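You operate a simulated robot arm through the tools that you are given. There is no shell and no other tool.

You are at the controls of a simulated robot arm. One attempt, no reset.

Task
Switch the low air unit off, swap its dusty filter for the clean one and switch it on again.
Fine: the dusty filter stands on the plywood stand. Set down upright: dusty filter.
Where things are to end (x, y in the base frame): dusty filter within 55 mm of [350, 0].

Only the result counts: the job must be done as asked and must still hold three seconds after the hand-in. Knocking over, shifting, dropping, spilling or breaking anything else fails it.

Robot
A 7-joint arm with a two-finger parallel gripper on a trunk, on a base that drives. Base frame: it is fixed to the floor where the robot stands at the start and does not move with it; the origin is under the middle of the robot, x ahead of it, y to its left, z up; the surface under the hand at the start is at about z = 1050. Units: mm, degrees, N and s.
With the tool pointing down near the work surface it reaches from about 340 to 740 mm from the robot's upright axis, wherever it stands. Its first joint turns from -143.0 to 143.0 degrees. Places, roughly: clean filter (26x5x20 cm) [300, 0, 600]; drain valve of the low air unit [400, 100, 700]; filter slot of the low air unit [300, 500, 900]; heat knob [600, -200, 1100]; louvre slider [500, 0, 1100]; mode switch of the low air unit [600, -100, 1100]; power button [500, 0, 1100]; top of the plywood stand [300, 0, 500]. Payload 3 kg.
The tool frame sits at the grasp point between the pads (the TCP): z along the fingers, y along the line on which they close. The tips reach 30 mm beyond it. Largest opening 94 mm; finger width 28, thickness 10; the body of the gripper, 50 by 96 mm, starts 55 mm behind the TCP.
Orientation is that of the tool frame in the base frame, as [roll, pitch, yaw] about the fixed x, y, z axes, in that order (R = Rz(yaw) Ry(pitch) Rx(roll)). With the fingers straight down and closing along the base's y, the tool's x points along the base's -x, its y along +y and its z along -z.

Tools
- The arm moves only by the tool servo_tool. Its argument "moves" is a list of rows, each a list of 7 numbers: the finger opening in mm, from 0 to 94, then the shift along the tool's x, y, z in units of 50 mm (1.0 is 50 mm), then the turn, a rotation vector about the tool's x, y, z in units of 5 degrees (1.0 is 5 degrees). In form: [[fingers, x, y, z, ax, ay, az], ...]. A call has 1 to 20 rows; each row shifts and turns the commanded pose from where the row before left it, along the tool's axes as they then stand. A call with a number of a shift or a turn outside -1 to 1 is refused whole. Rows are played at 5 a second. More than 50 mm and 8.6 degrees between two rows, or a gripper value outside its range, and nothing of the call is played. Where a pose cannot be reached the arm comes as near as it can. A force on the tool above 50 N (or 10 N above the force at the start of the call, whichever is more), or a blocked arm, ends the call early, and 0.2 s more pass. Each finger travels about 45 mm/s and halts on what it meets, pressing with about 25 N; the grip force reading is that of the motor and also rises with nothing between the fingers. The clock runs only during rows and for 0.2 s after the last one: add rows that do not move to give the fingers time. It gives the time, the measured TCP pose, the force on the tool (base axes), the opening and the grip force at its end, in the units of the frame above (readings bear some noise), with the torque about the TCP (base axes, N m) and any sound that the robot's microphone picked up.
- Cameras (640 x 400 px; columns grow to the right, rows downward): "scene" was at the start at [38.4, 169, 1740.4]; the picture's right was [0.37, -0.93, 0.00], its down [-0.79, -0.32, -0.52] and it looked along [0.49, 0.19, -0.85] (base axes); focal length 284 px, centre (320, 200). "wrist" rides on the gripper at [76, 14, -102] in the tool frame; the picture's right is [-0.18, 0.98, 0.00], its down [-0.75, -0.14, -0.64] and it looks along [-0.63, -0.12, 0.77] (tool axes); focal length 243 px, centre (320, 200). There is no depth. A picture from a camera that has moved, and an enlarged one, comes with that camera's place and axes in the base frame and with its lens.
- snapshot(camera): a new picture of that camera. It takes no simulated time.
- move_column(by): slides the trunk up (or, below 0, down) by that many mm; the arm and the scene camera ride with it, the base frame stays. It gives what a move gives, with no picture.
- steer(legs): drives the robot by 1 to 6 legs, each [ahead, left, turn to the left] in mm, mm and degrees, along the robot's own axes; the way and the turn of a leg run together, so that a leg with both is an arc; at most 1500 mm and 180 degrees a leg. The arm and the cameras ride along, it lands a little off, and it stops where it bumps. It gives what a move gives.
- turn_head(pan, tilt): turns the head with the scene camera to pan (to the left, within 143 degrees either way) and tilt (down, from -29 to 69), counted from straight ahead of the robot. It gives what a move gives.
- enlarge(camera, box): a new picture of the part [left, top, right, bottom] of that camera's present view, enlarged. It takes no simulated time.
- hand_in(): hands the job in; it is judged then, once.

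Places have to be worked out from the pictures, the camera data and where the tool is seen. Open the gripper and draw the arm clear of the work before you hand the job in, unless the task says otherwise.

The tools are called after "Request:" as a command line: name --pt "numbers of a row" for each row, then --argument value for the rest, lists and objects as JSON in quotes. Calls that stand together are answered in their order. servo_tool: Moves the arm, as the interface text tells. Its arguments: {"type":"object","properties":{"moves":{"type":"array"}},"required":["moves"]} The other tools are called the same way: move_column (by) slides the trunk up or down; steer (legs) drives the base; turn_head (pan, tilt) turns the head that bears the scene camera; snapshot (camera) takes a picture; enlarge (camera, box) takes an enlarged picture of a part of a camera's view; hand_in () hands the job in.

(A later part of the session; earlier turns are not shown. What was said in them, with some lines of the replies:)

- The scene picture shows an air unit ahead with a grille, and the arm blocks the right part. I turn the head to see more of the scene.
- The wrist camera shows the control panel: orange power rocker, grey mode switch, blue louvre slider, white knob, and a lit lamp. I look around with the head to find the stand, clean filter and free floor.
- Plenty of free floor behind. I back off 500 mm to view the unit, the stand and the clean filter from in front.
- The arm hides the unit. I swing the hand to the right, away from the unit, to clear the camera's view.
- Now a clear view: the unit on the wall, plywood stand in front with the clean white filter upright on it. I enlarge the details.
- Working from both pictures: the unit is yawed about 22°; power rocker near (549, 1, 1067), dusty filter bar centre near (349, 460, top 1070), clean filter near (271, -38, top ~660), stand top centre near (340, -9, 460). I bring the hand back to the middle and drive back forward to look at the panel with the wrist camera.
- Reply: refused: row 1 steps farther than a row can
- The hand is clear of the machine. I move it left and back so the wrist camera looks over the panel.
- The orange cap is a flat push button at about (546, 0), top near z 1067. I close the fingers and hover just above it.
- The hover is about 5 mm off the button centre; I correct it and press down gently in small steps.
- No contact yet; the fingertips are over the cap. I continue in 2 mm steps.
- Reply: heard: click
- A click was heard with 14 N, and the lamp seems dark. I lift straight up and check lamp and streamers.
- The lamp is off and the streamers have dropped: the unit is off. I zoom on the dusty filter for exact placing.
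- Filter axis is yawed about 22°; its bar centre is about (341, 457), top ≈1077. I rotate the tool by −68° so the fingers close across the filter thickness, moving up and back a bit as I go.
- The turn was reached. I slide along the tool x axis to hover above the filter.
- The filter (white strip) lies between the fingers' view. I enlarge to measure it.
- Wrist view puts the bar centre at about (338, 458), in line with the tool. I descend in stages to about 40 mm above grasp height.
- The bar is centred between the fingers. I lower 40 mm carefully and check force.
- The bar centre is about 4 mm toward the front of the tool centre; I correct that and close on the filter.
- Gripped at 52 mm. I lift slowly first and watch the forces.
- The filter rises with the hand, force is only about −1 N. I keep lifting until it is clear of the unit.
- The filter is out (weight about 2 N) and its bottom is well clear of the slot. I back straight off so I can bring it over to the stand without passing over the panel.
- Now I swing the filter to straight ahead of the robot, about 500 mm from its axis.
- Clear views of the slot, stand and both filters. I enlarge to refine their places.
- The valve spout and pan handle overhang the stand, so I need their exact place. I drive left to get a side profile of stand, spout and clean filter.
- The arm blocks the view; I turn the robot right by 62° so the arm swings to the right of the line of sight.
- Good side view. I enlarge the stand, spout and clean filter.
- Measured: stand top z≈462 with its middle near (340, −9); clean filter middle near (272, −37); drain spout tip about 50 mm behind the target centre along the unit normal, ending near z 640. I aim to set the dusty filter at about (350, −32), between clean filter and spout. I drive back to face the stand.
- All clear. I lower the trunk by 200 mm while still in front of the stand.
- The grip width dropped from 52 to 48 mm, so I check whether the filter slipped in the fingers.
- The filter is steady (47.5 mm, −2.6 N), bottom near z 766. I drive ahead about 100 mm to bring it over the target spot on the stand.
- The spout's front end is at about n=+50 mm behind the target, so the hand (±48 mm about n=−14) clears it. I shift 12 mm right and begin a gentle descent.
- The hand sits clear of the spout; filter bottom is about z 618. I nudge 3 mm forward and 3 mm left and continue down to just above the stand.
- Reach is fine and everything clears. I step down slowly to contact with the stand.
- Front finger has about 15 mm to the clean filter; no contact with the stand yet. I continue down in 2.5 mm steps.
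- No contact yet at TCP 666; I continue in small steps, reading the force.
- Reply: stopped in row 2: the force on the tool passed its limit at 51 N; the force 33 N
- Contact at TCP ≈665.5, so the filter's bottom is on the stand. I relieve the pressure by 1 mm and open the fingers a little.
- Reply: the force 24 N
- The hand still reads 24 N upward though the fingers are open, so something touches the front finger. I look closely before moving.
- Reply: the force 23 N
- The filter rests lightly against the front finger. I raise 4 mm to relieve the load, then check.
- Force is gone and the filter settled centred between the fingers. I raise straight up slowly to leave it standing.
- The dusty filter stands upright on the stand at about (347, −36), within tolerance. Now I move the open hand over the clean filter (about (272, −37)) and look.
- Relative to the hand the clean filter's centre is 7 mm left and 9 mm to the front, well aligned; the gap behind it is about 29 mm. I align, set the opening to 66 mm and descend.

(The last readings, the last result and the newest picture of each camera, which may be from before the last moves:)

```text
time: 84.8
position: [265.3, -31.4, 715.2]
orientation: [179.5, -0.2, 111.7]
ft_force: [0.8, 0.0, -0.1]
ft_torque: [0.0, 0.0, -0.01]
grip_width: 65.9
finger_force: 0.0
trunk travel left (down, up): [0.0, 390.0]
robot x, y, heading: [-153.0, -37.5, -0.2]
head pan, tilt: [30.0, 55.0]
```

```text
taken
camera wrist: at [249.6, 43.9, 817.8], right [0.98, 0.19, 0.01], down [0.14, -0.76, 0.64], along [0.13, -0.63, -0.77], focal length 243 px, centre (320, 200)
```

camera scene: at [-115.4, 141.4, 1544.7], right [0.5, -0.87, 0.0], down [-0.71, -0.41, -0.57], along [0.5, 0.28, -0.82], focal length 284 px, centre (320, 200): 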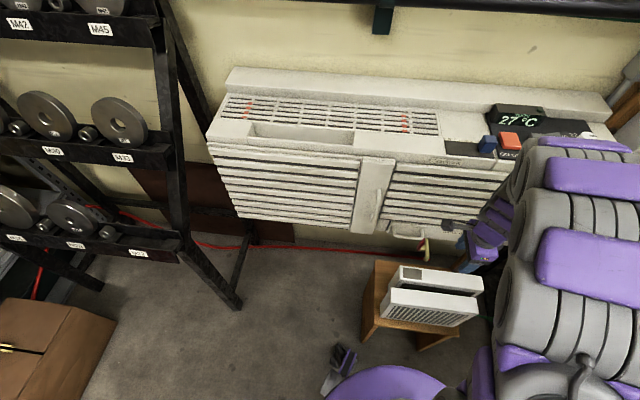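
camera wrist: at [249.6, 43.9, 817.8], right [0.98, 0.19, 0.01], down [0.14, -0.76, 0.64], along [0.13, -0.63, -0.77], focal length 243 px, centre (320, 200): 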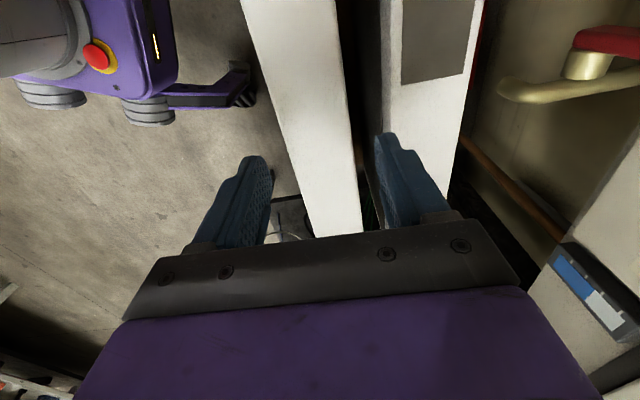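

Aligned within 1 mm. I descend to grasp height and close.

Request:
servo_tool --pt "66 0 -0.02 0.3 0 0 0" --pt "66 0 0 0.3 0 0 0" --pt "66 0 0 0.2 0 0 0" --pt "66 0 0 0.1 0 0 0" --pt "66 0 0 0.06 0 0 0" --pt "66 0 0 0 0 0 0"

Request:
snapshot --camera "wrist"

```text
time: 86.2
position: [265.6, -32.2, 668.2]
orientation: [179.4, 0.0, 111.7]
ft_force: [-0.4, 0.8, 0.1]
ft_torque: [-0.01, 0.0, -0.05]
grip_width: 66.0
finger_force: 0.0
trunk travel left (down, up): [0.0, 390.0]
robot x, y, heading: [-150.5, -32.3, -0.4]
head pan, tilt: [30.0, 55.0]
```

```text
taken
camera wrist: at [248.7, 43.4, 770.8], right [0.98, 0.19, 0.01], down [0.14, -0.75, 0.64], along [0.13, -0.63, -0.77], focal length 243 px, centre (320, 200)
```

wrist: 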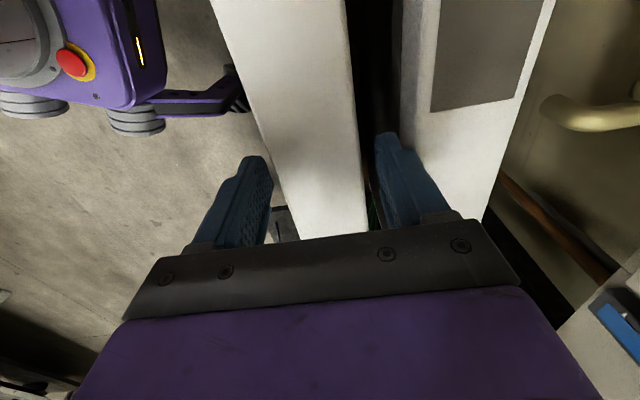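

Fingers straddle the filter freely. I straighten the 0.5° roll, lower 3 mm more and close.

Request:
servo_tool --pt "66 0 0 0.05 0.1 0 0" --pt "66 0 0 0 0 0 0" --pt "30 0 0 0 0 0 0" --pt "30 0 0 0 0 0 0" --pt "30 0 0 0 0 0 0" --pt "30 0 0 0 0 0 0"

Request:
snapshot --camera "wrist"

```text
time: 87.6
position: [264.7, -31.5, 665.1]
orientation: [180.0, 0.0, 111.6]
ft_force: [-0.1, 0.0, -0.4]
ft_torque: [-0.01, 0.0, 0.11]
grip_width: 47.4
finger_force: 24.9
trunk travel left (down, up): [0.0, 390.0]
robot x, y, heading: [-153.8, -36.2, -0.2]
head pan, tilt: [30.0, 55.0]
```

```text
taken
camera wrist: at [248.9, 43.4, 767.8], right [0.98, 0.19, 0.0], down [0.15, -0.75, 0.64], along [0.12, -0.63, -0.77], focal length 243 px, centre (320, 200)
```

wrist: 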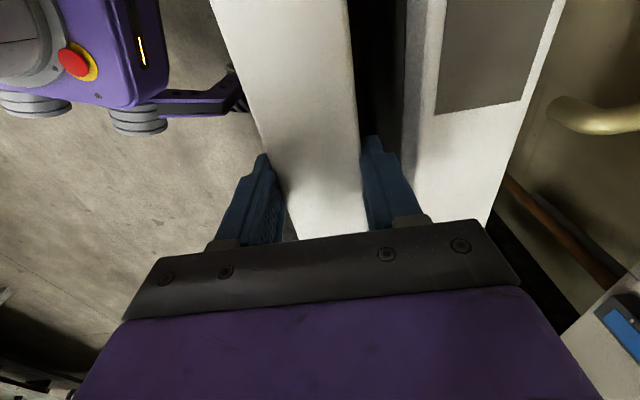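

Gripped the clean filter at 47.4 mm. I lift it slowly straight up, clear of the dusty one.

Request:
servo_tool --pt "30 0 0 -0.1 0 0 0" --pt "30 0 0 -0.2 0 0 0" --pt "30 0 0 -0.3 0 0 0" --pt "30 0 0 -0.4 0 0 0" --pt "30 0 0 -0.5 0 0 0" --pt "30 0 0 -0.5 0 0 0" --pt "30 0 0 -0.5 0 0 0" --pt "30 0 0 -0.5 0 0 0" --pt "30 0 0 -0.5 0 0 0" --pt "30 0 0 -0.5 0 0 0" --pt "30 0 0 -0.5 0 0 0" --pt "30 0 0 -0.3 0 0 0" --pt "30 0 0 0 0 0 0"

Request:
snapshot --camera "scene"

Request:
snapshot --camera "wrist"

```text
time: 90.4
position: [264.2, -34.4, 906.9]
orientation: [-180.0, 0.0, 111.7]
ft_force: [-0.1, -0.1, -2.3]
ft_torque: [0.01, 0.02, 0.03]
grip_width: 47.6
finger_force: 25.4
trunk travel left (down, up): [0.0, 390.0]
robot x, y, heading: [-151.3, -36.7, -0.1]
head pan, tilt: [30.0, 55.0]
```

```text
taken
camera scene: at [-115.9, 141.6, 1544.7], right [0.5, -0.87, 0.0], down [-0.71, -0.41, -0.57], along [0.5, 0.28, -0.82], focal length 284 px, centre (320, 200)
```

scene: 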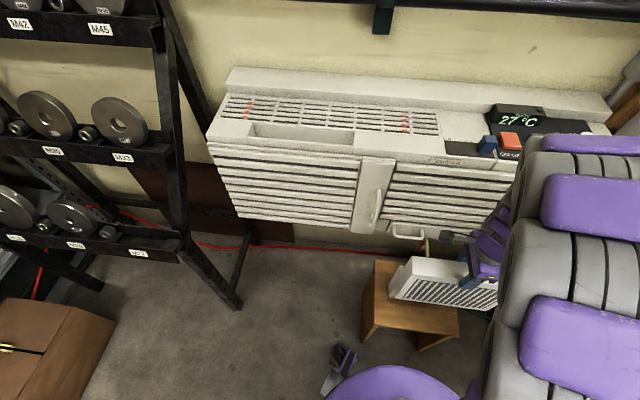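

```text
taken
camera wrist: at [248.8, 42.4, 1008.5], right [0.98, 0.19, 0.0], down [0.15, -0.75, 0.64], along [0.12, -0.63, -0.77], focal length 243 px, centre (320, 200)
```

wrist: 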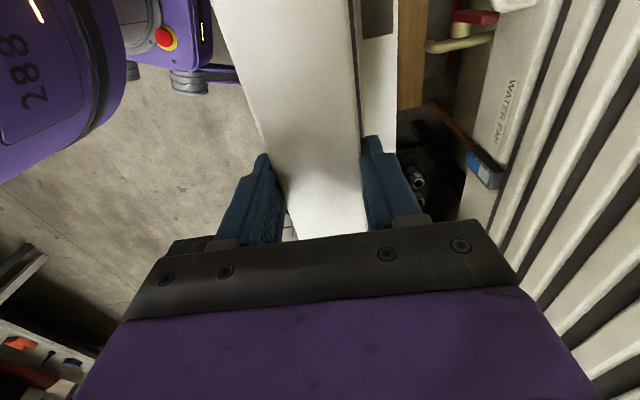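

The clean filter is up (2.3 N), the dusty one stays. I back off, raise the trunk and check the stand.

Request:
steer --legs '[[-340, 35, 0]]'

Request:
move_column --by 200

Request:
servo_tool --pt "30 0 0 -0.4 0 0 0" --pt "30 0 0 -0.5 0 0 0" --pt "30 0 0 -0.5 0 0 0" --pt "30 0 0 -0.5 0 0 0" --pt "30 0 0 -0.5 0 0 0" --pt "30 0 0 -0.5 0 0 0" --pt "30 0 0 -0.5 0 0 0" --pt "30 0 0 -0.5 0 0 0" --pt "30 0 0 -0.5 0 0 0" --pt "30 0 0 -0.3 0 0 0" --pt "30 0 0 0 0 0 0"

Request:
snapshot --camera "scene"

```text
time: 92.6
position: [-70.0, 0.8, 907.1]
orientation: [-179.9, 0.1, 111.6]
ft_force: [1.3, 0.2, -2.5]
ft_torque: [0.02, 0.0, 0.02]
grip_width: 47.7
finger_force: 25.2
trunk travel left (down, up): [0.0, 390.0]
robot x, y, heading: [-486.6, 4.8, -0.2]
head pan, tilt: [30.0, 55.0]
```

```text
time: 94.7
position: [-71.0, 2.3, 1108.1]
orientation: [180.0, 0.0, 111.6]
ft_force: [0.0, -0.4, -2.9]
ft_torque: [-0.03, 0.02, 0.01]
grip_width: 47.6
finger_force: 24.8
trunk travel left (down, up): [-200.0, 190.0]
robot x, y, heading: [-488.7, -1.7, -0.5]
head pan, tilt: [30.0, 55.0]
```

```text
time: 97.1
position: [-70.9, 1.9, 1342.2]
orientation: [-180.0, 0.0, 111.6]
ft_force: [-0.4, -0.2, -2.7]
ft_torque: [0.02, -0.01, -0.02]
grip_width: 47.6
finger_force: 24.8
trunk travel left (down, up): [-200.0, 190.0]
robot x, y, heading: [-484.5, 2.0, -0.1]
head pan, tilt: [30.0, 55.0]
```

```text
taken
camera scene: at [-449.2, 177.9, 1744.7], right [0.5, -0.87, 0.0], down [-0.71, -0.41, -0.57], along [0.5, 0.28, -0.82], focal length 284 px, centre (320, 200)
```

scene: 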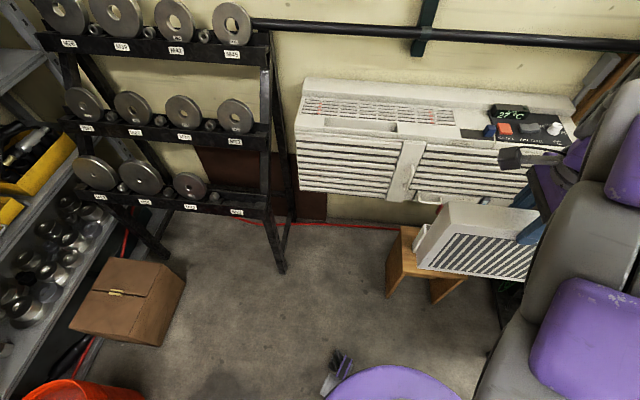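

Stand and dusty filter look fine. I swing the clean filter to the left side relative to the robot, the same pose as at extraction.

Request:
servo_tool --pt "30 0.5 0.19 0 0 0 0" --pt "30 0.91 0.19 0 0 0 0" --pt "30 0.91 0.19 0 0 0 0" --pt "30 0.91 0.19 0 0 0 0" --pt "30 0.91 0.19 0 0 0 0" --pt "30 0.91 0.19 0 0 0 0" --pt "30 0.91 0.19 0 0 0 0" --pt "30 0.91 0.19 0 0 0 0" --pt "30 0.91 0.19 0 0 0 0" --pt "30 0.91 0.19 0 0 0 0" --pt "30 0.41 0 0 0 0 0" --pt "30 0 0 0 0 0 0"

Request:
turn_head --pan 0 --tilt 45

Request:
snapshot --camera "scene"

Request:
enlarge --camera "scene" --box '[270, 220, 430, 320]'

```text
time: 99.7
position: [-149.3, 459.4, 1341.1]
orientation: [179.9, 0.0, 111.4]
ft_force: [0.3, -0.8, -1.8]
ft_torque: [0.0, -0.02, -0.02]
grip_width: 47.9
finger_force: 24.8
trunk travel left (down, up): [-200.0, 190.0]
robot x, y, heading: [-486.2, -1.4, -0.2]
head pan, tilt: [30.0, 55.0]
```

```text
time: 100.7
position: [-149.9, 459.4, 1341.4]
orientation: [179.8, 0.0, 111.6]
ft_force: [-0.7, 0.0, -2.2]
ft_torque: [0.01, 0.0, -0.01]
grip_width: 47.5
finger_force: 24.3
trunk travel left (down, up): [-200.0, 190.0]
robot x, y, heading: [-490.1, 0.8, -0.3]
head pan, tilt: [0.0, 45.0]
```

```text
taken
camera scene: at [-430.5, 146.1, 1757.8], right [0.0, -1.0, 0.0], down [-0.71, 0.0, -0.71], along [0.71, -0.01, -0.71], focal length 284 px, centre (320, 200)
```

scene: 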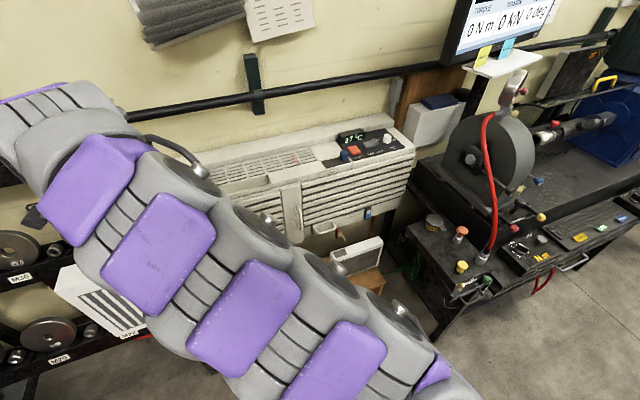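

```text
4.00 times, centred on (350, 270) of scene
camera zoom: at [-430.5, 146.1, 1757.8], right [0.0, -1.0, 0.0], down [-0.71, 0.0, -0.71], along [0.71, -0.01, -0.71], focal length 1135 px, centre (200, -80)
```

zoom: 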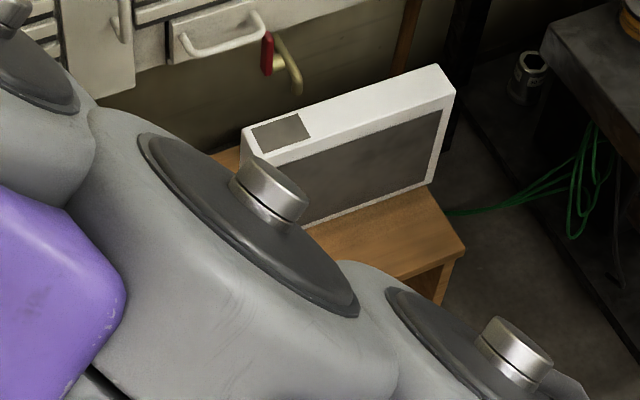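

Dusty filter confirmed standing near (347, −35). I drive forward so the clean filter hovers over the slot.

Request:
steer --legs '[[485, 0, 0.2]]'

Request:
snapshot --camera "wrist"

Request:
turn_head --pan 60 --tilt 50

Request:
snapshot --camera "scene"

```text
time: 103.6
position: [334.6, 463.8, 1340.0]
orientation: [-180.0, 0.0, 112.3]
ft_force: [0.9, 0.0, -2.2]
ft_torque: [0.04, 0.03, -0.02]
grip_width: 47.6
finger_force: 25.3
trunk travel left (down, up): [-200.0, 190.0]
robot x, y, heading: [3.6, 1.5, 0.5]
head pan, tilt: [0.0, 45.0]
```

```text
taken
camera wrist: at [319.1, 539.3, 1442.4], right [0.98, 0.2, 0.0], down [0.15, -0.75, 0.64], along [0.13, -0.63, -0.77], focal length 243 px, centre (320, 200)
```

wrist: 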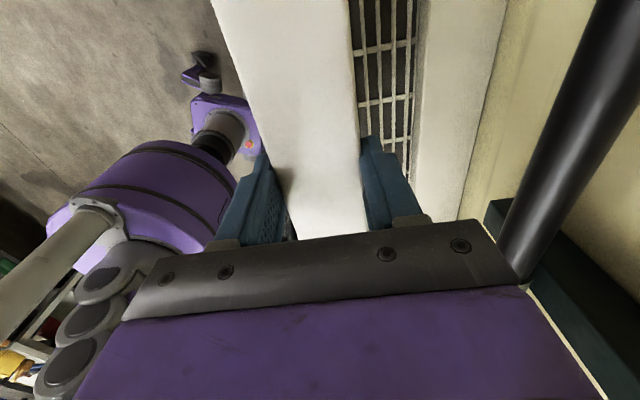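

```text
time: 104.9
position: [333.5, 460.7, 1341.6]
orientation: [179.9, -0.1, 112.3]
ft_force: [0.0, 0.4, -1.6]
ft_torque: [0.03, 0.02, -0.01]
grip_width: 47.6
finger_force: 24.9
trunk travel left (down, up): [-200.0, 190.0]
robot x, y, heading: [0.5, 3.3, 0.4]
head pan, tilt: [60.0, 50.0]
```

```text
taken
camera scene: at [13.5, 213.5, 1750.7], right [0.87, -0.5, 0.0], down [-0.38, -0.67, -0.64], along [0.32, 0.56, -0.77], focal length 284 px, centre (320, 200)
```

scene: 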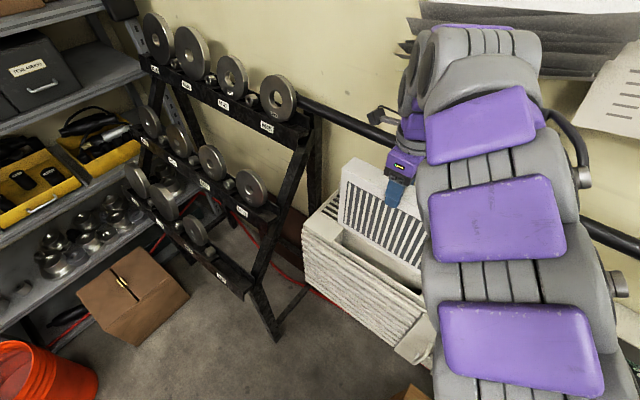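

I enlarge the slot view to judge the alignment of the filter over the slot.

Request:
servo_tool --pt "30 0 0 0.4 0 0 0.1" --pt "30 0 0 0.4 0 0 0" --pt "30 0 0 0.3 0 0 0" --pt "30 0 0 0 0 0 0"

Request:
enlarge --camera "scene" --box '[290, 150, 450, 290]'

Request:
enlarge --camera "wrist" --box '[200, 0, 440, 200]'

```text
time: 105.9
position: [333.7, 460.5, 1287.8]
orientation: [179.9, -0.1, 111.6]
ft_force: [0.2, -0.1, -2.5]
ft_torque: [-0.03, -0.02, 0.0]
grip_width: 47.6
finger_force: 25.1
trunk travel left (down, up): [-200.0, 190.0]
robot x, y, heading: [4.6, 2.0, 0.6]
head pan, tilt: [60.0, 50.0]
```

```text
2.86 times, centred on (370, 220) of scene
camera zoom: at [13.3, 213.8, 1750.7], right [0.87, -0.49, 0.0], down [-0.38, -0.67, -0.64], along [0.32, 0.56, -0.77], focal length 810 px, centre (177, 143)
```

zoom: 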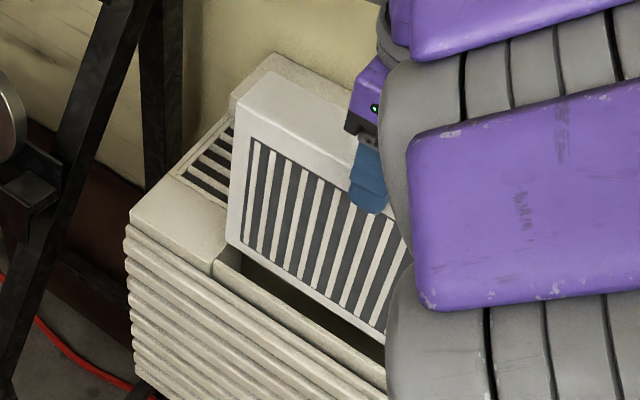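

```text
2.00 times, centred on (320, 100) of wrist
camera zoom: at [317.5, 535.5, 1388.8], right [0.98, 0.19, 0.0], down [0.15, -0.75, 0.64], along [0.13, -0.63, -0.77], focal length 485 px, centre (320, 400)
```

zoom: 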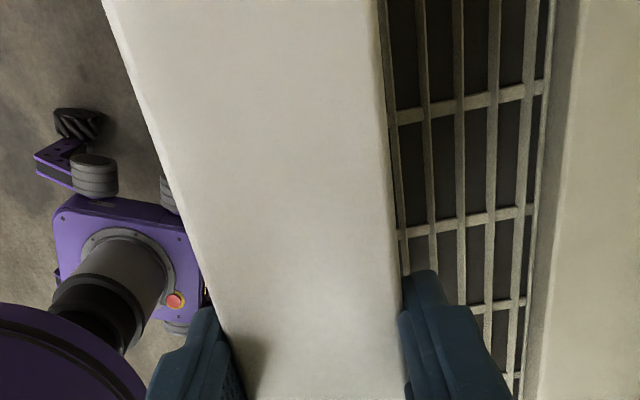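

The bottom is about 30 mm above the slot. I lower to just above it so the alignment can be judged without parallax.

Request:
servo_tool --pt "30 0 0 0.2 0 0 0" --pt "30 0 0 0.2 0 0 0" --pt "30 0 0 0 0 0 0"

Request:
enlarge --camera "scene" --box '[320, 200, 400, 270]'

Request:
enlarge --camera "scene" --box '[290, 150, 450, 290]'

```text
time: 106.7
position: [332.1, 460.2, 1266.7]
orientation: [179.8, 0.0, 111.7]
ft_force: [-0.1, -0.4, -2.5]
ft_torque: [0.02, -0.03, -0.01]
grip_width: 47.5
finger_force: 24.8
trunk travel left (down, up): [-200.0, 190.0]
robot x, y, heading: [3.1, 5.9, 0.1]
head pan, tilt: [60.0, 50.0]
```

```text
5.71 times, centred on (360, 235) of scene
camera zoom: at [13.2, 213.8, 1750.7], right [0.87, -0.49, 0.0], down [-0.38, -0.67, -0.64], along [0.32, 0.56, -0.77], focal length 1621 px, centre (91, 0)
```

zoom: 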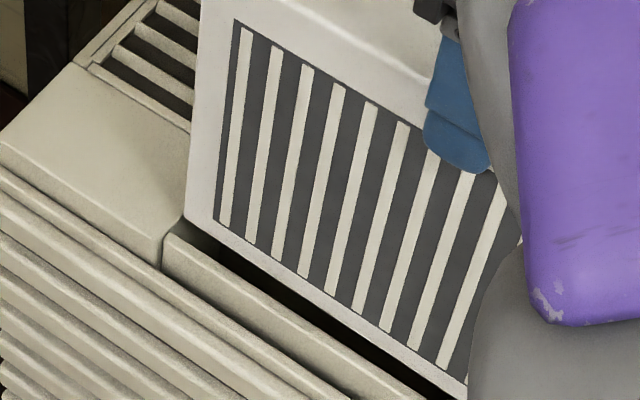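

```text
2.86 times, centred on (370, 220) of scene
camera zoom: at [13.2, 213.8, 1750.7], right [0.87, -0.49, 0.0], down [-0.38, -0.67, -0.64], along [0.32, 0.56, -0.77], focal length 810 px, centre (177, 143)
```

zoom: 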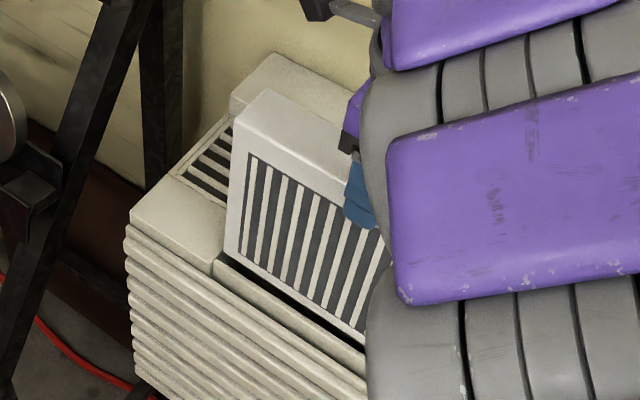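

The left end sits about 4 mm inside the slot wall and the front face a few mm behind the front lip, which is close to centred. I shift 1 mm forward and descend slowly, watching force.

Request:
servo_tool --pt "30 0 -0.02 0.1 0 0 0" --pt "30 0 0 0.1 0 0 0" --pt "30 0 0 0.1 0 0 0" --pt "30 0 0 0.1 0 0 0" --pt "30 0 0 0 0 0 0"

Request:
enlarge --camera "scene" --box '[320, 200, 400, 270]'

```text
time: 107.9
position: [333.3, 459.6, 1246.7]
orientation: [179.9, -0.1, 111.7]
ft_force: [0.3, 1.3, -3.6]
ft_torque: [0.21, -0.18, 0.2]
grip_width: 47.5
finger_force: 25.1
trunk travel left (down, up): [-200.0, 190.0]
robot x, y, heading: [0.0, 1.0, 0.6]
head pan, tilt: [60.0, 50.0]
```

```text
5.71 times, centred on (360, 235) of scene
camera zoom: at [13.8, 214.6, 1750.6], right [0.87, -0.49, 0.0], down [-0.38, -0.67, -0.64], along [0.32, 0.56, -0.77], focal length 1621 px, centre (91, 0)
```

zoom: 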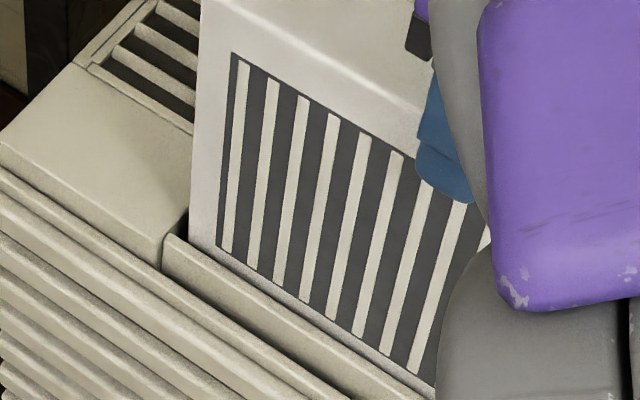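

The bottom is entering the slot, only slight contact torque. I continue down in small steps.

Request:
servo_tool --pt "30 0 0 0.1 0 0 0" --pt "30 0 0 0.1 0 0 0" --pt "30 0 0 0.1 0 0 0" --pt "30 0 0 0 0 0 0"

Request:
enlarge --camera "scene" --box '[320, 200, 400, 270]'

```text
time: 108.9
position: [332.0, 461.7, 1230.9]
orientation: [179.9, -0.1, 111.6]
ft_force: [-0.9, 1.2, -2.2]
ft_torque: [0.25, 0.1, 0.01]
grip_width: 47.6
finger_force: 25.1
trunk travel left (down, up): [-200.0, 190.0]
robot x, y, heading: [1.9, 2.6, 0.3]
head pan, tilt: [60.0, 50.0]
```

```text
5.71 times, centred on (360, 235) of scene
camera zoom: at [13.2, 214.9, 1750.5], right [0.87, -0.49, 0.0], down [-0.38, -0.67, -0.64], along [0.32, 0.56, -0.77], focal length 1621 px, centre (91, 0)
```

zoom: 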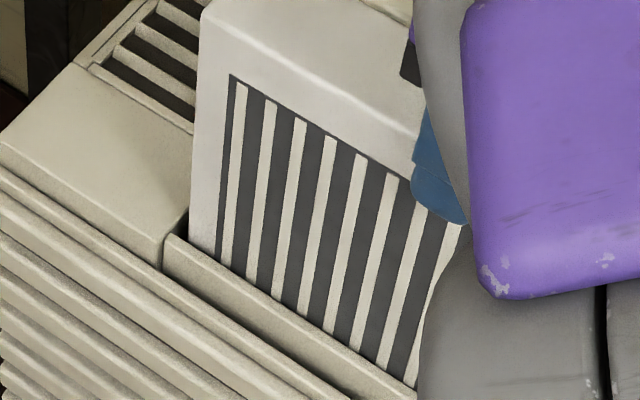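

It slides in freely. I continue down in several stages.

Request:
servo_tool --pt "30 0 0 0.15 0 0 0" --pt "30 0 0 0.15 0 0 0" --pt "30 0 0 0.15 0 0 0" --pt "30 0 0 0.15 0 0 0" --pt "30 0 0 0.15 0 0 0" --pt "30 0 0 0.15 0 0 0" --pt "30 0 0 0 0 0 0"

Request:
snapshot --camera "wrist"

```text
time: 110.5
position: [333.1, 461.2, 1187.0]
orientation: [179.9, -0.1, 111.7]
ft_force: [-0.7, 0.4, -2.7]
ft_torque: [0.22, 0.07, 0.08]
grip_width: 47.5
finger_force: 25.0
trunk travel left (down, up): [-200.0, 190.0]
robot x, y, heading: [1.9, -1.0, 0.3]
head pan, tilt: [60.0, 50.0]
```

```text
taken
camera wrist: at [317.3, 536.1, 1288.4], right [0.98, 0.19, 0.0], down [0.15, -0.75, 0.64], along [0.12, -0.63, -0.77], focal length 243 px, centre (320, 200)
```

wrist: 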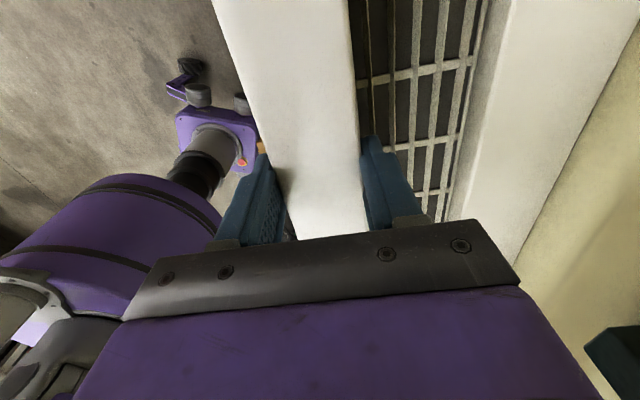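

Forces stay small. I lower another 75 mm.

Request:
servo_tool --pt "30 0 0 0.15 0 0 0" --pt "30 0 0 0.15 0 0 0" --pt "30 0 0 0.15 0 0 0" --pt "30 0 0 0.15 0 0 0" --pt "30 0 0 0.15 0 0 0" --pt "30 0 0 0.15 0 0 0" --pt "30 0 0 0.15 0 0 0" --pt "30 0 0 0.15 0 0 0" --pt "30 0 0 0.15 0 0 0" --pt "30 0 0 0.15 0 0 0" --pt "30 0 0 0 0 0 0"

Request:
snapshot --camera "wrist"

Request:
enlarge --camera "scene" --box '[290, 150, 450, 290]'

```text
time: 112.9
position: [332.4, 462.0, 1112.3]
orientation: [179.9, -0.1, 111.7]
ft_force: [5.1, 1.8, -3.9]
ft_torque: [0.32, -0.25, 0.63]
grip_width: 47.9
finger_force: 25.4
trunk travel left (down, up): [-200.0, 190.0]
robot x, y, heading: [3.4, 4.6, 0.7]
head pan, tilt: [60.0, 50.0]
```

```text
taken
camera wrist: at [316.9, 536.4, 1213.2], right [0.98, 0.19, 0.0], down [0.15, -0.75, 0.64], along [0.12, -0.63, -0.77], focal length 243 px, centre (320, 200)
```

wrist: 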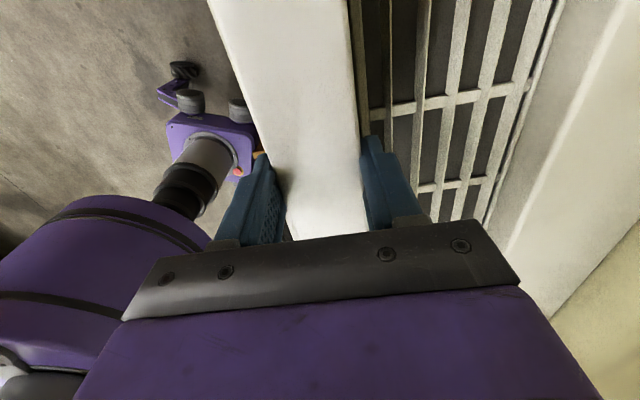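

```text
2.86 times, centred on (370, 220) of scene
camera zoom: at [14.7, 215.2, 1750.5], right [0.87, -0.49, 0.0], down [-0.38, -0.67, -0.64], along [0.32, 0.56, -0.77], focal length 810 px, centre (177, 143)
```

zoom: 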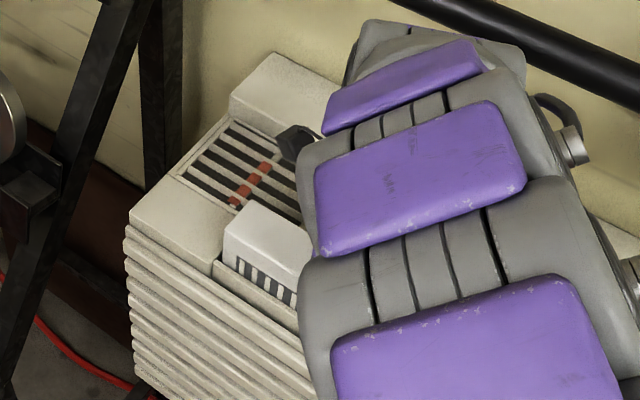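

Nearly seated (lateral force 5 N only). I go the last 30 mm in small steps.

Request:
servo_tool --pt "30 0 0 0.1 0 0 0" --pt "30 0 0 0.1 0 0 0" --pt "30 0 0 0.1 0 0 0" --pt "30 0 0 0.1 0 0 0" --pt "30 0 0 0.08 0 0 0" --pt "30 0 0 0.06 0 0 0" --pt "30 0 0 0 0 0 0"

Request:
enlarge --camera "scene" --box '[290, 150, 450, 290]'

```text
time: 114.5
position: [333.2, 457.9, 1087.1]
orientation: [179.8, -0.2, 111.6]
ft_force: [3.8, -3.7, 10.3]
ft_torque: [0.57, 0.22, 0.15]
grip_width: 47.6
finger_force: 24.6
trunk travel left (down, up): [-200.0, 190.0]
robot x, y, heading: [1.2, 3.7, 0.2]
head pan, tilt: [60.0, 50.0]
```

```text
2.86 times, centred on (370, 220) of scene
camera zoom: at [13.3, 210.5, 1751.3], right [0.87, -0.49, 0.0], down [-0.38, -0.67, -0.64], along [0.32, 0.56, -0.77], focal length 810 px, centre (177, 143)
```

zoom: 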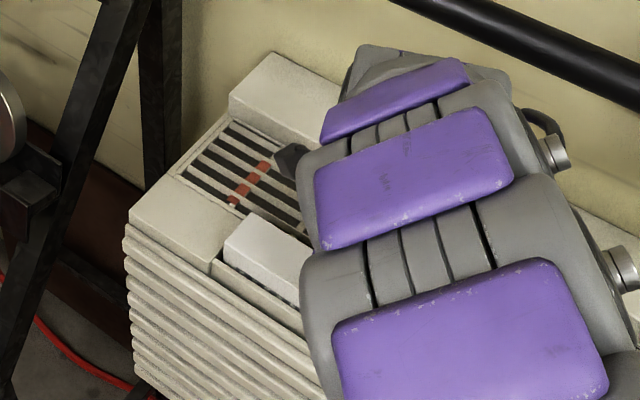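

Vertical contact of about 10 N at TCP 1087: it seems to be bottoming. I press 3 mm more to confirm it is seated.

Request:
servo_tool --pt "30 0 0 0.03 0 0 0" --pt "30 0 0 0.03 0 0 0" --pt "30 0 0 0 0 0 0"

```text
time: 115.3
position: [333.5, 458.9, 1085.0]
orientation: [179.6, -0.3, 111.8]
ft_force: [10.3, 1.8, 42.2]
ft_torque: [-0.13, -0.28, 0.52]
grip_width: 47.6
finger_force: 24.8
trunk travel left (down, up): [-200.0, 190.0]
robot x, y, heading: [2.6, 4.6, 0.5]
head pan, tilt: [60.0, 50.0]
```

Solid bottom (42 N). I relieve the pressure, open the fingers and rise.

Request:
servo_tool --pt "30 0 0 -0.04 0 0 0" --pt "60 0 0 0 0 0 0" --pt "74 0 0 0 0 0 0" --pt "74 0 0 0 0 0 0" --pt "74 0 0 -0.1 0 0 0" --pt "74 0 0 -0.3 0 0 0" --pt "74 0 0 -0.6 0 0 0" --pt "74 0 0 -0.8 0 0 0" --pt "74 0 0 -0.8 0 0 0" --pt "74 0 0 -0.8 0 0 0" --pt "74 0 0 0 0 0 0"

Request:
snapshot --camera "wrist"

Request:
enlarge --camera "scene" --box '[290, 150, 450, 290]'

```text
time: 117.7
position: [333.2, 459.6, 1256.4]
orientation: [179.8, -0.1, 111.7]
ft_force: [-0.7, -0.3, -0.2]
ft_torque: [0.0, 0.01, -0.02]
grip_width: 74.2
finger_force: 0.2
trunk travel left (down, up): [-200.0, 190.0]
robot x, y, heading: [2.9, 3.9, 0.5]
head pan, tilt: [60.0, 50.0]
```

```text
taken
camera wrist: at [317.6, 534.8, 1357.3], right [0.98, 0.19, 0.0], down [0.15, -0.75, 0.64], along [0.13, -0.63, -0.77], focal length 243 px, centre (320, 200)
```

wrist: 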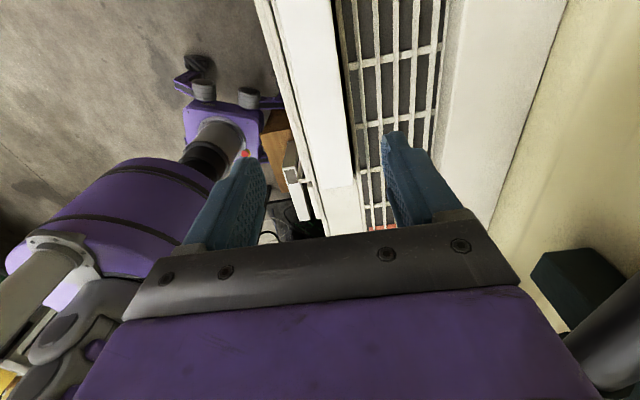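

```text
2.86 times, centred on (370, 220) of scene
camera zoom: at [13.1, 213.0, 1750.8], right [0.87, -0.49, 0.0], down [-0.38, -0.67, -0.64], along [0.32, 0.56, -0.77], focal length 810 px, centre (177, 143)
```

zoom: 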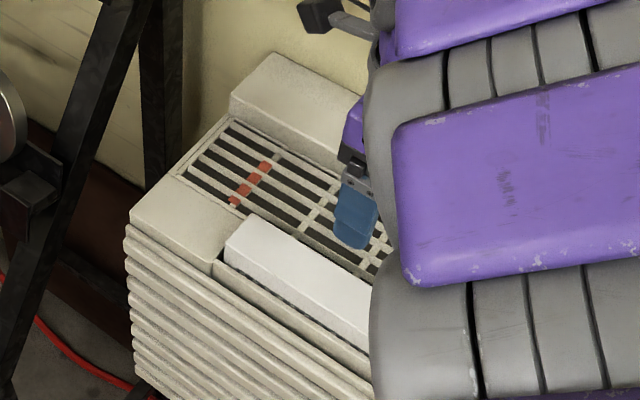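

The clean filter is seated just like the old one was. I raise the hand, close the fingers and travel back along the unit to above the power button.

Request:
servo_tool --pt "74 0 0 -0.7 0 0 0" --pt "40 0 0 -0.6 0 0 0" --pt "0 -0.5 0.03 0 0 0 0" --pt "0 -0.91 0.05 0 0 0 0" --pt "0 -0.91 0.05 0 0 0 0" --pt "0 -0.91 0.05 0 0 0 0" --pt "0 -0.91 0.05 0 0 0 0" --pt "0 -0.91 0.05 0 0 0 0" --pt "0 -0.91 0.05 0 0 0 0" --pt "0 -0.91 0.05 0 0 0 0" --pt "0 -0.91 0.05 0 0 0 0" --pt "0 -0.91 0.05 0 0 0 0" --pt "0 -0.91 0.03 0 0 0 0" --pt "0 -0.44 0 0 0 0 0" --pt "0 0 0 0 0 0 0"

Request:
snapshot --camera "wrist"

Request:
turn_head --pan 25 --tilt 55

Request:
snapshot --camera "scene"

```text
time: 120.9
position: [541.6, 2.0, 1318.2]
orientation: [179.7, -0.1, 111.7]
ft_force: [0.5, -0.9, 0.3]
ft_torque: [-0.01, -0.01, -0.02]
grip_width: 0.3
finger_force: 25.1
trunk travel left (down, up): [-200.0, 190.0]
robot x, y, heading: [2.2, -0.2, 0.3]
head pan, tilt: [60.0, 50.0]
```

```text
taken
camera wrist: at [526.6, 77.3, 1420.8], right [0.98, 0.19, 0.0], down [0.15, -0.75, 0.64], along [0.13, -0.63, -0.77], focal length 243 px, centre (320, 200)
```

wrist: 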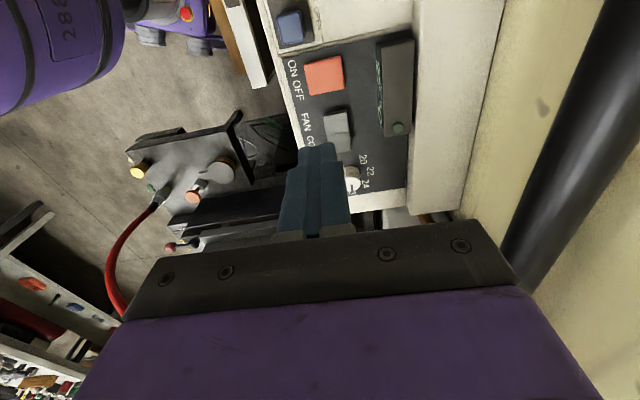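

```text
time: 121.9
position: [541.9, 2.9, 1318.5]
orientation: [179.8, 0.0, 111.8]
ft_force: [0.0, 0.9, -0.2]
ft_torque: [0.0, -0.03, 0.01]
grip_width: 0.1
finger_force: 24.9
trunk travel left (down, up): [-200.0, 190.0]
robot x, y, heading: [0.7, 2.7, 0.8]
head pan, tilt: [25.0, 55.0]
```

```text
taken
camera scene: at [41.5, 172.9, 1744.8], right [0.43, -0.9, 0.0], down [-0.74, -0.35, -0.57], along [0.52, 0.25, -0.82], focal length 284 px, centre (320, 200)
```

scene: 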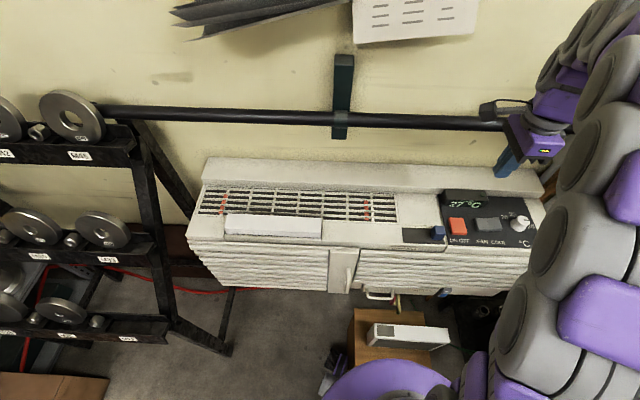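

Filter in place, dusty one on the stand. The button centre is 5 mm right / 3.5 mm behind the tool axis; I correct and descend to hover.

Request:
servo_tool --pt "0 -0.1 0.07 0.5 0 0 0" --pt "0 0 0 0.9 0 0 0" --pt "0 0 0 0.9 0 0 0" --pt "0 0 0 0.9 0 0 0" --pt "0 0 0 0.7 0 0 0" --pt "0 0 0 0.2 0 0 0" --pt "0 0 0 0 0 0 0"

Request:
snapshot --camera "wrist"

```text
time: 123.5
position: [546.6, -1.8, 1113.8]
orientation: [179.8, -0.1, 111.7]
ft_force: [-0.5, -1.1, 0.0]
ft_torque: [-0.01, -0.02, 0.0]
grip_width: 0.1
finger_force: 25.2
trunk travel left (down, up): [-200.0, 190.0]
robot x, y, heading: [-1.2, 1.1, 0.2]
head pan, tilt: [25.0, 55.0]
```

```text
taken
camera wrist: at [531.1, 74.5, 1215.0], right [0.98, 0.19, 0.0], down [0.15, -0.75, 0.64], along [0.13, -0.63, -0.77], focal length 243 px, centre (320, 200)
```

wrist: 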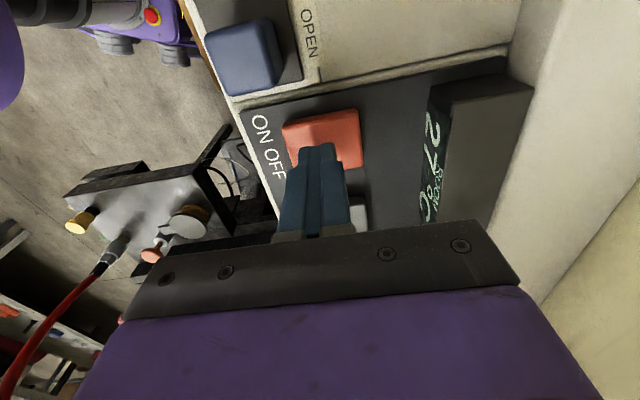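

The tip is about 5 mm to the right of the button centre; I shift and press in small steps.

Request:
servo_tool --pt "0 0.1 0.03 0.1 0 0 0" --pt "0 0 0 0.1 0 0 0" --pt "0 0 0 0.05 0 0 0" --pt "0 0 0 0.04 0 0 0" --pt "0 0 0 0.04 0 0 0"

```text
time: 124.7
position: [546.8, 5.0, 1097.4]
orientation: [179.8, 0.0, 111.7]
ft_force: [-0.9, 0.1, 1.7]
ft_torque: [-0.05, 0.02, -0.05]
grip_width: 0.1
finger_force: 24.9
trunk travel left (down, up): [-200.0, 190.0]
robot x, y, heading: [-0.5, 1.8, 0.9]
head pan, tilt: [25.0, 55.0]
heard: click
```

A click was heard already. I check the lamp before doing anything else.

Request:
snapshot --camera "wrist"

Request:
servo_tool --pt "0 0 0 -0.4 0 0 0" --pt "0 0 0 -0.8 0 0 0" --pt "0 0 0 -0.8 0 0 0" --pt "0 0 0 -0.8 0 0 0" --pt "0 0 0 0 0 0 0"

Request:
snapshot --camera "wrist"

Request:
snapshot --camera "scene"

```text
taken
camera wrist: at [532.1, 80.5, 1198.4], right [0.98, 0.19, 0.0], down [0.15, -0.75, 0.64], along [0.12, -0.63, -0.77], focal length 243 px, centre (320, 200)
```

wrist: 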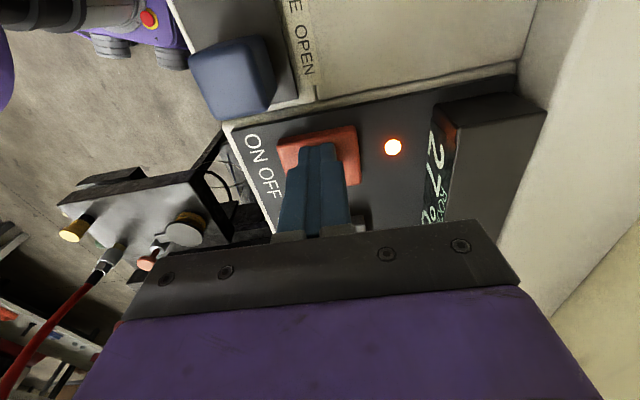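

```text
time: 125.9
position: [546.2, 5.4, 1236.3]
orientation: [179.9, -0.1, 111.7]
ft_force: [-0.5, 0.9, 0.3]
ft_torque: [0.03, -0.03, -0.01]
grip_width: 0.0
finger_force: 24.7
trunk travel left (down, up): [-200.0, 190.0]
robot x, y, heading: [-0.5, 3.2, 0.4]
head pan, tilt: [25.0, 55.0]
```

```text
taken
camera wrist: at [531.1, 80.3, 1338.3], right [0.98, 0.19, 0.0], down [0.15, -0.75, 0.64], along [0.12, -0.63, -0.77], focal length 243 px, centre (320, 200)
```

wrist: 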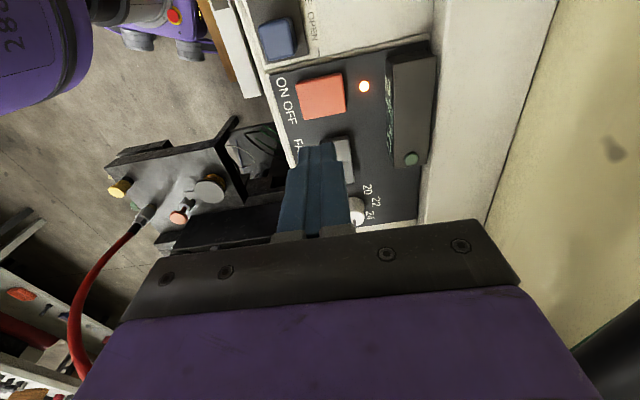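

```text
taken
camera scene: at [42.0, 172.6, 1744.8], right [0.43, -0.9, 0.0], down [-0.74, -0.35, -0.57], along [0.52, 0.25, -0.82], focal length 284 px, centre (320, 200)
```

scene: 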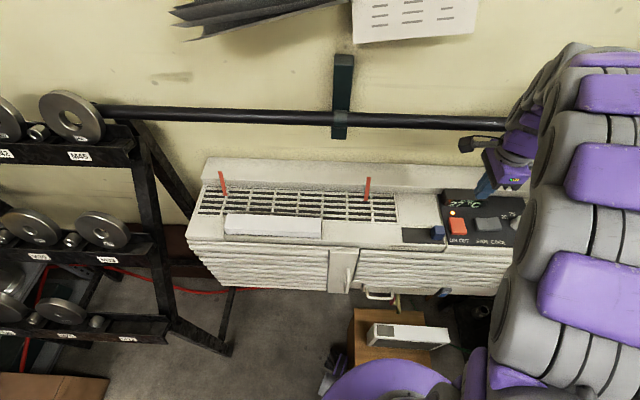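

Lamp is lit and the streamers blow upward: the unit is on again. I open the gripper, raise the hand, back away and do a final check.

Request:
servo_tool --pt "60 0 0 -0.8 0 0 0" --pt "94 0 0 -0.8 0 0 0" --pt "94 0 0 0 0 0 0"

Request:
steer --legs '[[-480, 0, 0]]'

Request:
turn_head --pan 22 --tilt 48

Request:
snapshot --camera "scene"

Request:
enlarge --camera "scene" --box '[260, 80, 460, 220]'

Request:
enlarge --camera "scene" --box '[350, 200, 490, 310]'

```text
time: 126.7
position: [549.0, 4.7, 1315.4]
orientation: [179.9, -0.1, 111.7]
ft_force: [0.6, -0.5, -0.1]
ft_torque: [0.04, -0.01, -0.01]
grip_width: 67.1
finger_force: 0.1
trunk travel left (down, up): [-200.0, 190.0]
robot x, y, heading: [1.7, 2.4, 0.4]
head pan, tilt: [25.0, 55.0]
```

```text
time: 129.5
position: [68.3, -0.3, 1316.6]
orientation: [179.8, -0.1, 111.5]
ft_force: [0.2, 0.0, 0.6]
ft_torque: [0.0, -0.03, -0.04]
grip_width: 94.0
finger_force: 0.0
trunk travel left (down, up): [-200.0, 190.0]
robot x, y, heading: [-477.3, -5.0, 0.1]
head pan, tilt: [25.0, 55.0]
```

```text
time: 130.2
position: [67.6, 0.4, 1317.3]
orientation: [179.8, -0.1, 111.5]
ft_force: [0.7, -0.6, 0.2]
ft_torque: [0.02, -0.02, -0.01]
grip_width: 94.2
finger_force: 0.0
trunk travel left (down, up): [-200.0, 190.0]
robot x, y, heading: [-476.3, -0.3, 0.3]
head pan, tilt: [22.0, 48.0]
```

```text
taken
camera scene: at [-429.2, 169.5, 1754.0], right [0.38, -0.93, 0.0], down [-0.69, -0.28, -0.67], along [0.62, 0.25, -0.74], focal length 284 px, centre (320, 200)
```

scene: 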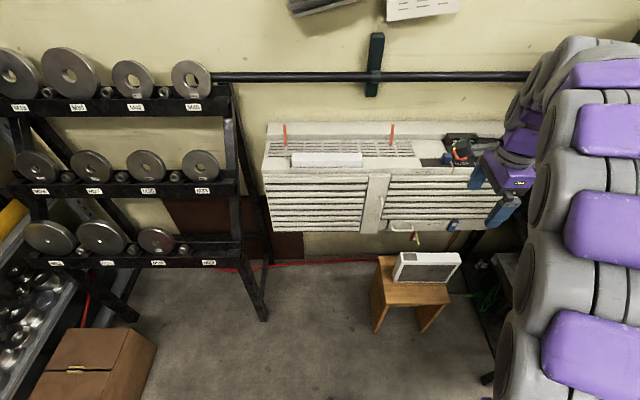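

```text
2.86 times, centred on (360, 150) of scene
camera zoom: at [-429.2, 169.5, 1754.0], right [0.38, -0.93, 0.0], down [-0.69, -0.28, -0.67], along [0.62, 0.25, -0.74], focal length 810 px, centre (206, 343)
```

zoom: 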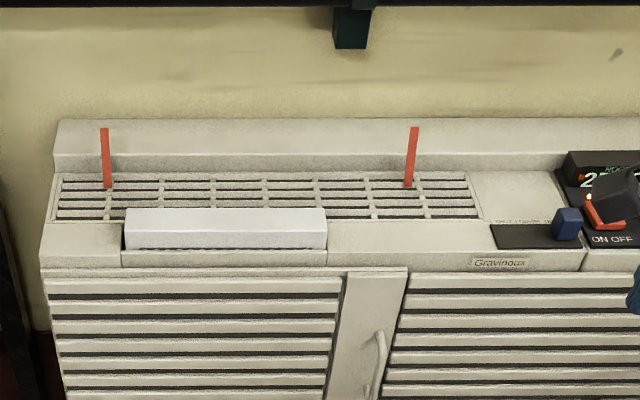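

```text
3.64 times, centred on (420, 255) of scene
camera zoom: at [-429.2, 169.5, 1754.0], right [0.38, -0.93, 0.0], down [-0.69, -0.28, -0.67], along [0.62, 0.25, -0.74], focal length 1032 px, centre (-44, 0)
```

zoom: 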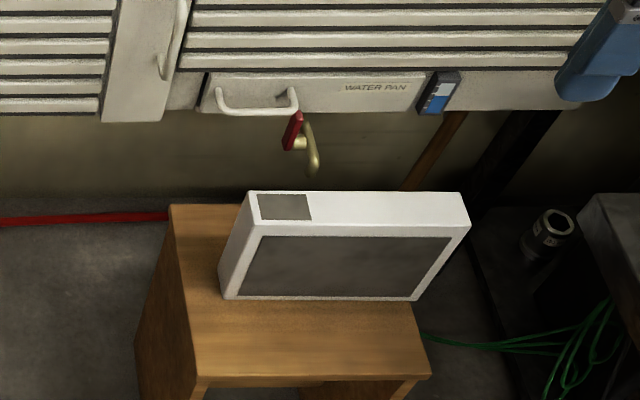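

Everything looks right. I zoom once more on the seated filter to verify its depth compared with the old one.

Request:
enlarge --camera "scene" --box '[280, 135, 380, 185]'

Request:
turn_head --pan 0 --tilt 45

Request:
snapshot --camera "scene"

Request:
enlarge --camera "scene" --box '[150, 110, 310, 210]'

```text
6.40 times, centred on (330, 160) of scene
camera zoom: at [-429.2, 169.5, 1754.0], right [0.38, -0.93, 0.0], down [-0.69, -0.28, -0.67], along [0.62, 0.25, -0.74], focal length 1816 px, centre (256, 456)
```

zoom: 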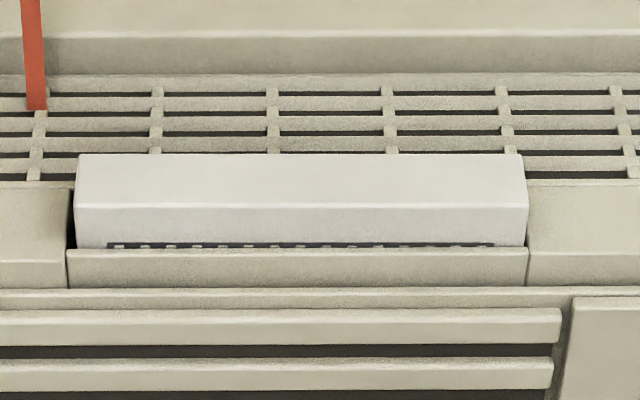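

```text
time: 131.1
position: [66.0, -0.2, 1317.1]
orientation: [179.8, -0.1, 111.5]
ft_force: [0.4, 0.2, 0.4]
ft_torque: [0.01, 0.0, 0.04]
grip_width: 94.0
finger_force: 0.0
trunk travel left (down, up): [-200.0, 190.0]
robot x, y, heading: [-477.9, -0.1, 0.2]
head pan, tilt: [0.0, 45.0]
```

```text
taken
camera scene: at [-420.8, 140.0, 1758.2], right [0.0, -1.0, 0.0], down [-0.71, 0.0, -0.71], along [0.71, 0.0, -0.71], focal length 284 px, centre (320, 200)
```

scene: 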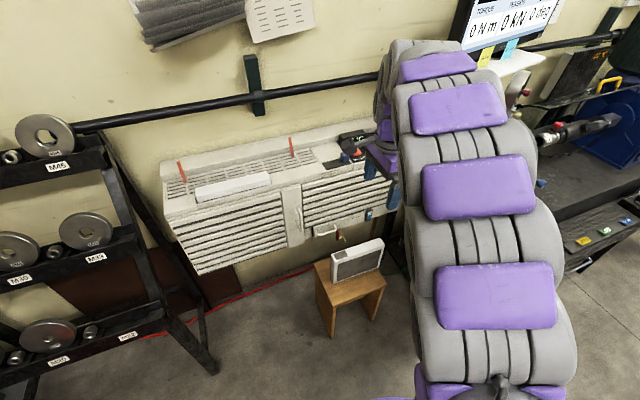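

```text
4.00 times, centred on (230, 160) of scene
camera zoom: at [-420.8, 140.0, 1758.2], right [0.0, -1.0, 0.0], down [-0.71, 0.0, -0.71], along [0.71, 0.0, -0.71], focal length 1135 px, centre (680, 360)
```

zoom: 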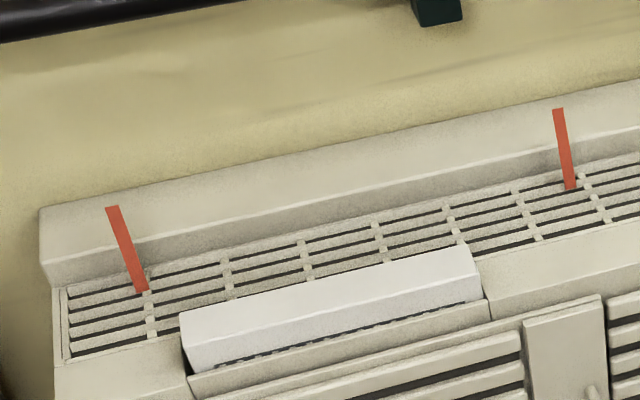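

The clean filter sits at the same height and place as the old one did, the unit is on, the dusty filter stands upright near (350, −35), and the arm is clear with the gripper open. I hand the job in.

Request:
hand_in

```text
The job is handed in.
```

I've handed the job in. The low air unit is running again with the clean filter in its slot, and the dusty filter stands upright on the plywood stand.

- **Power:** The off and on presses each gave a click. After the second press the lamp was lit and the red streamers blew upward.
- **Clean filter:** It went in with little resistance and stopped firmly against the bottom. In the final pictures it sits within about 2 mm of where the old filter was.
- **Dusty filter:** I measured it at about [350, -35], roughly 35 mm from the target and within the 55 mm limit. I set it off-centre to keep the hand clear of the drain spout.
- **Other things:** The pictures showed nothing else moved. I never touched the louvre slider, mode switch, heat knob or drain valve.

The gripper was open and the arm was clear of the work before I handed in.
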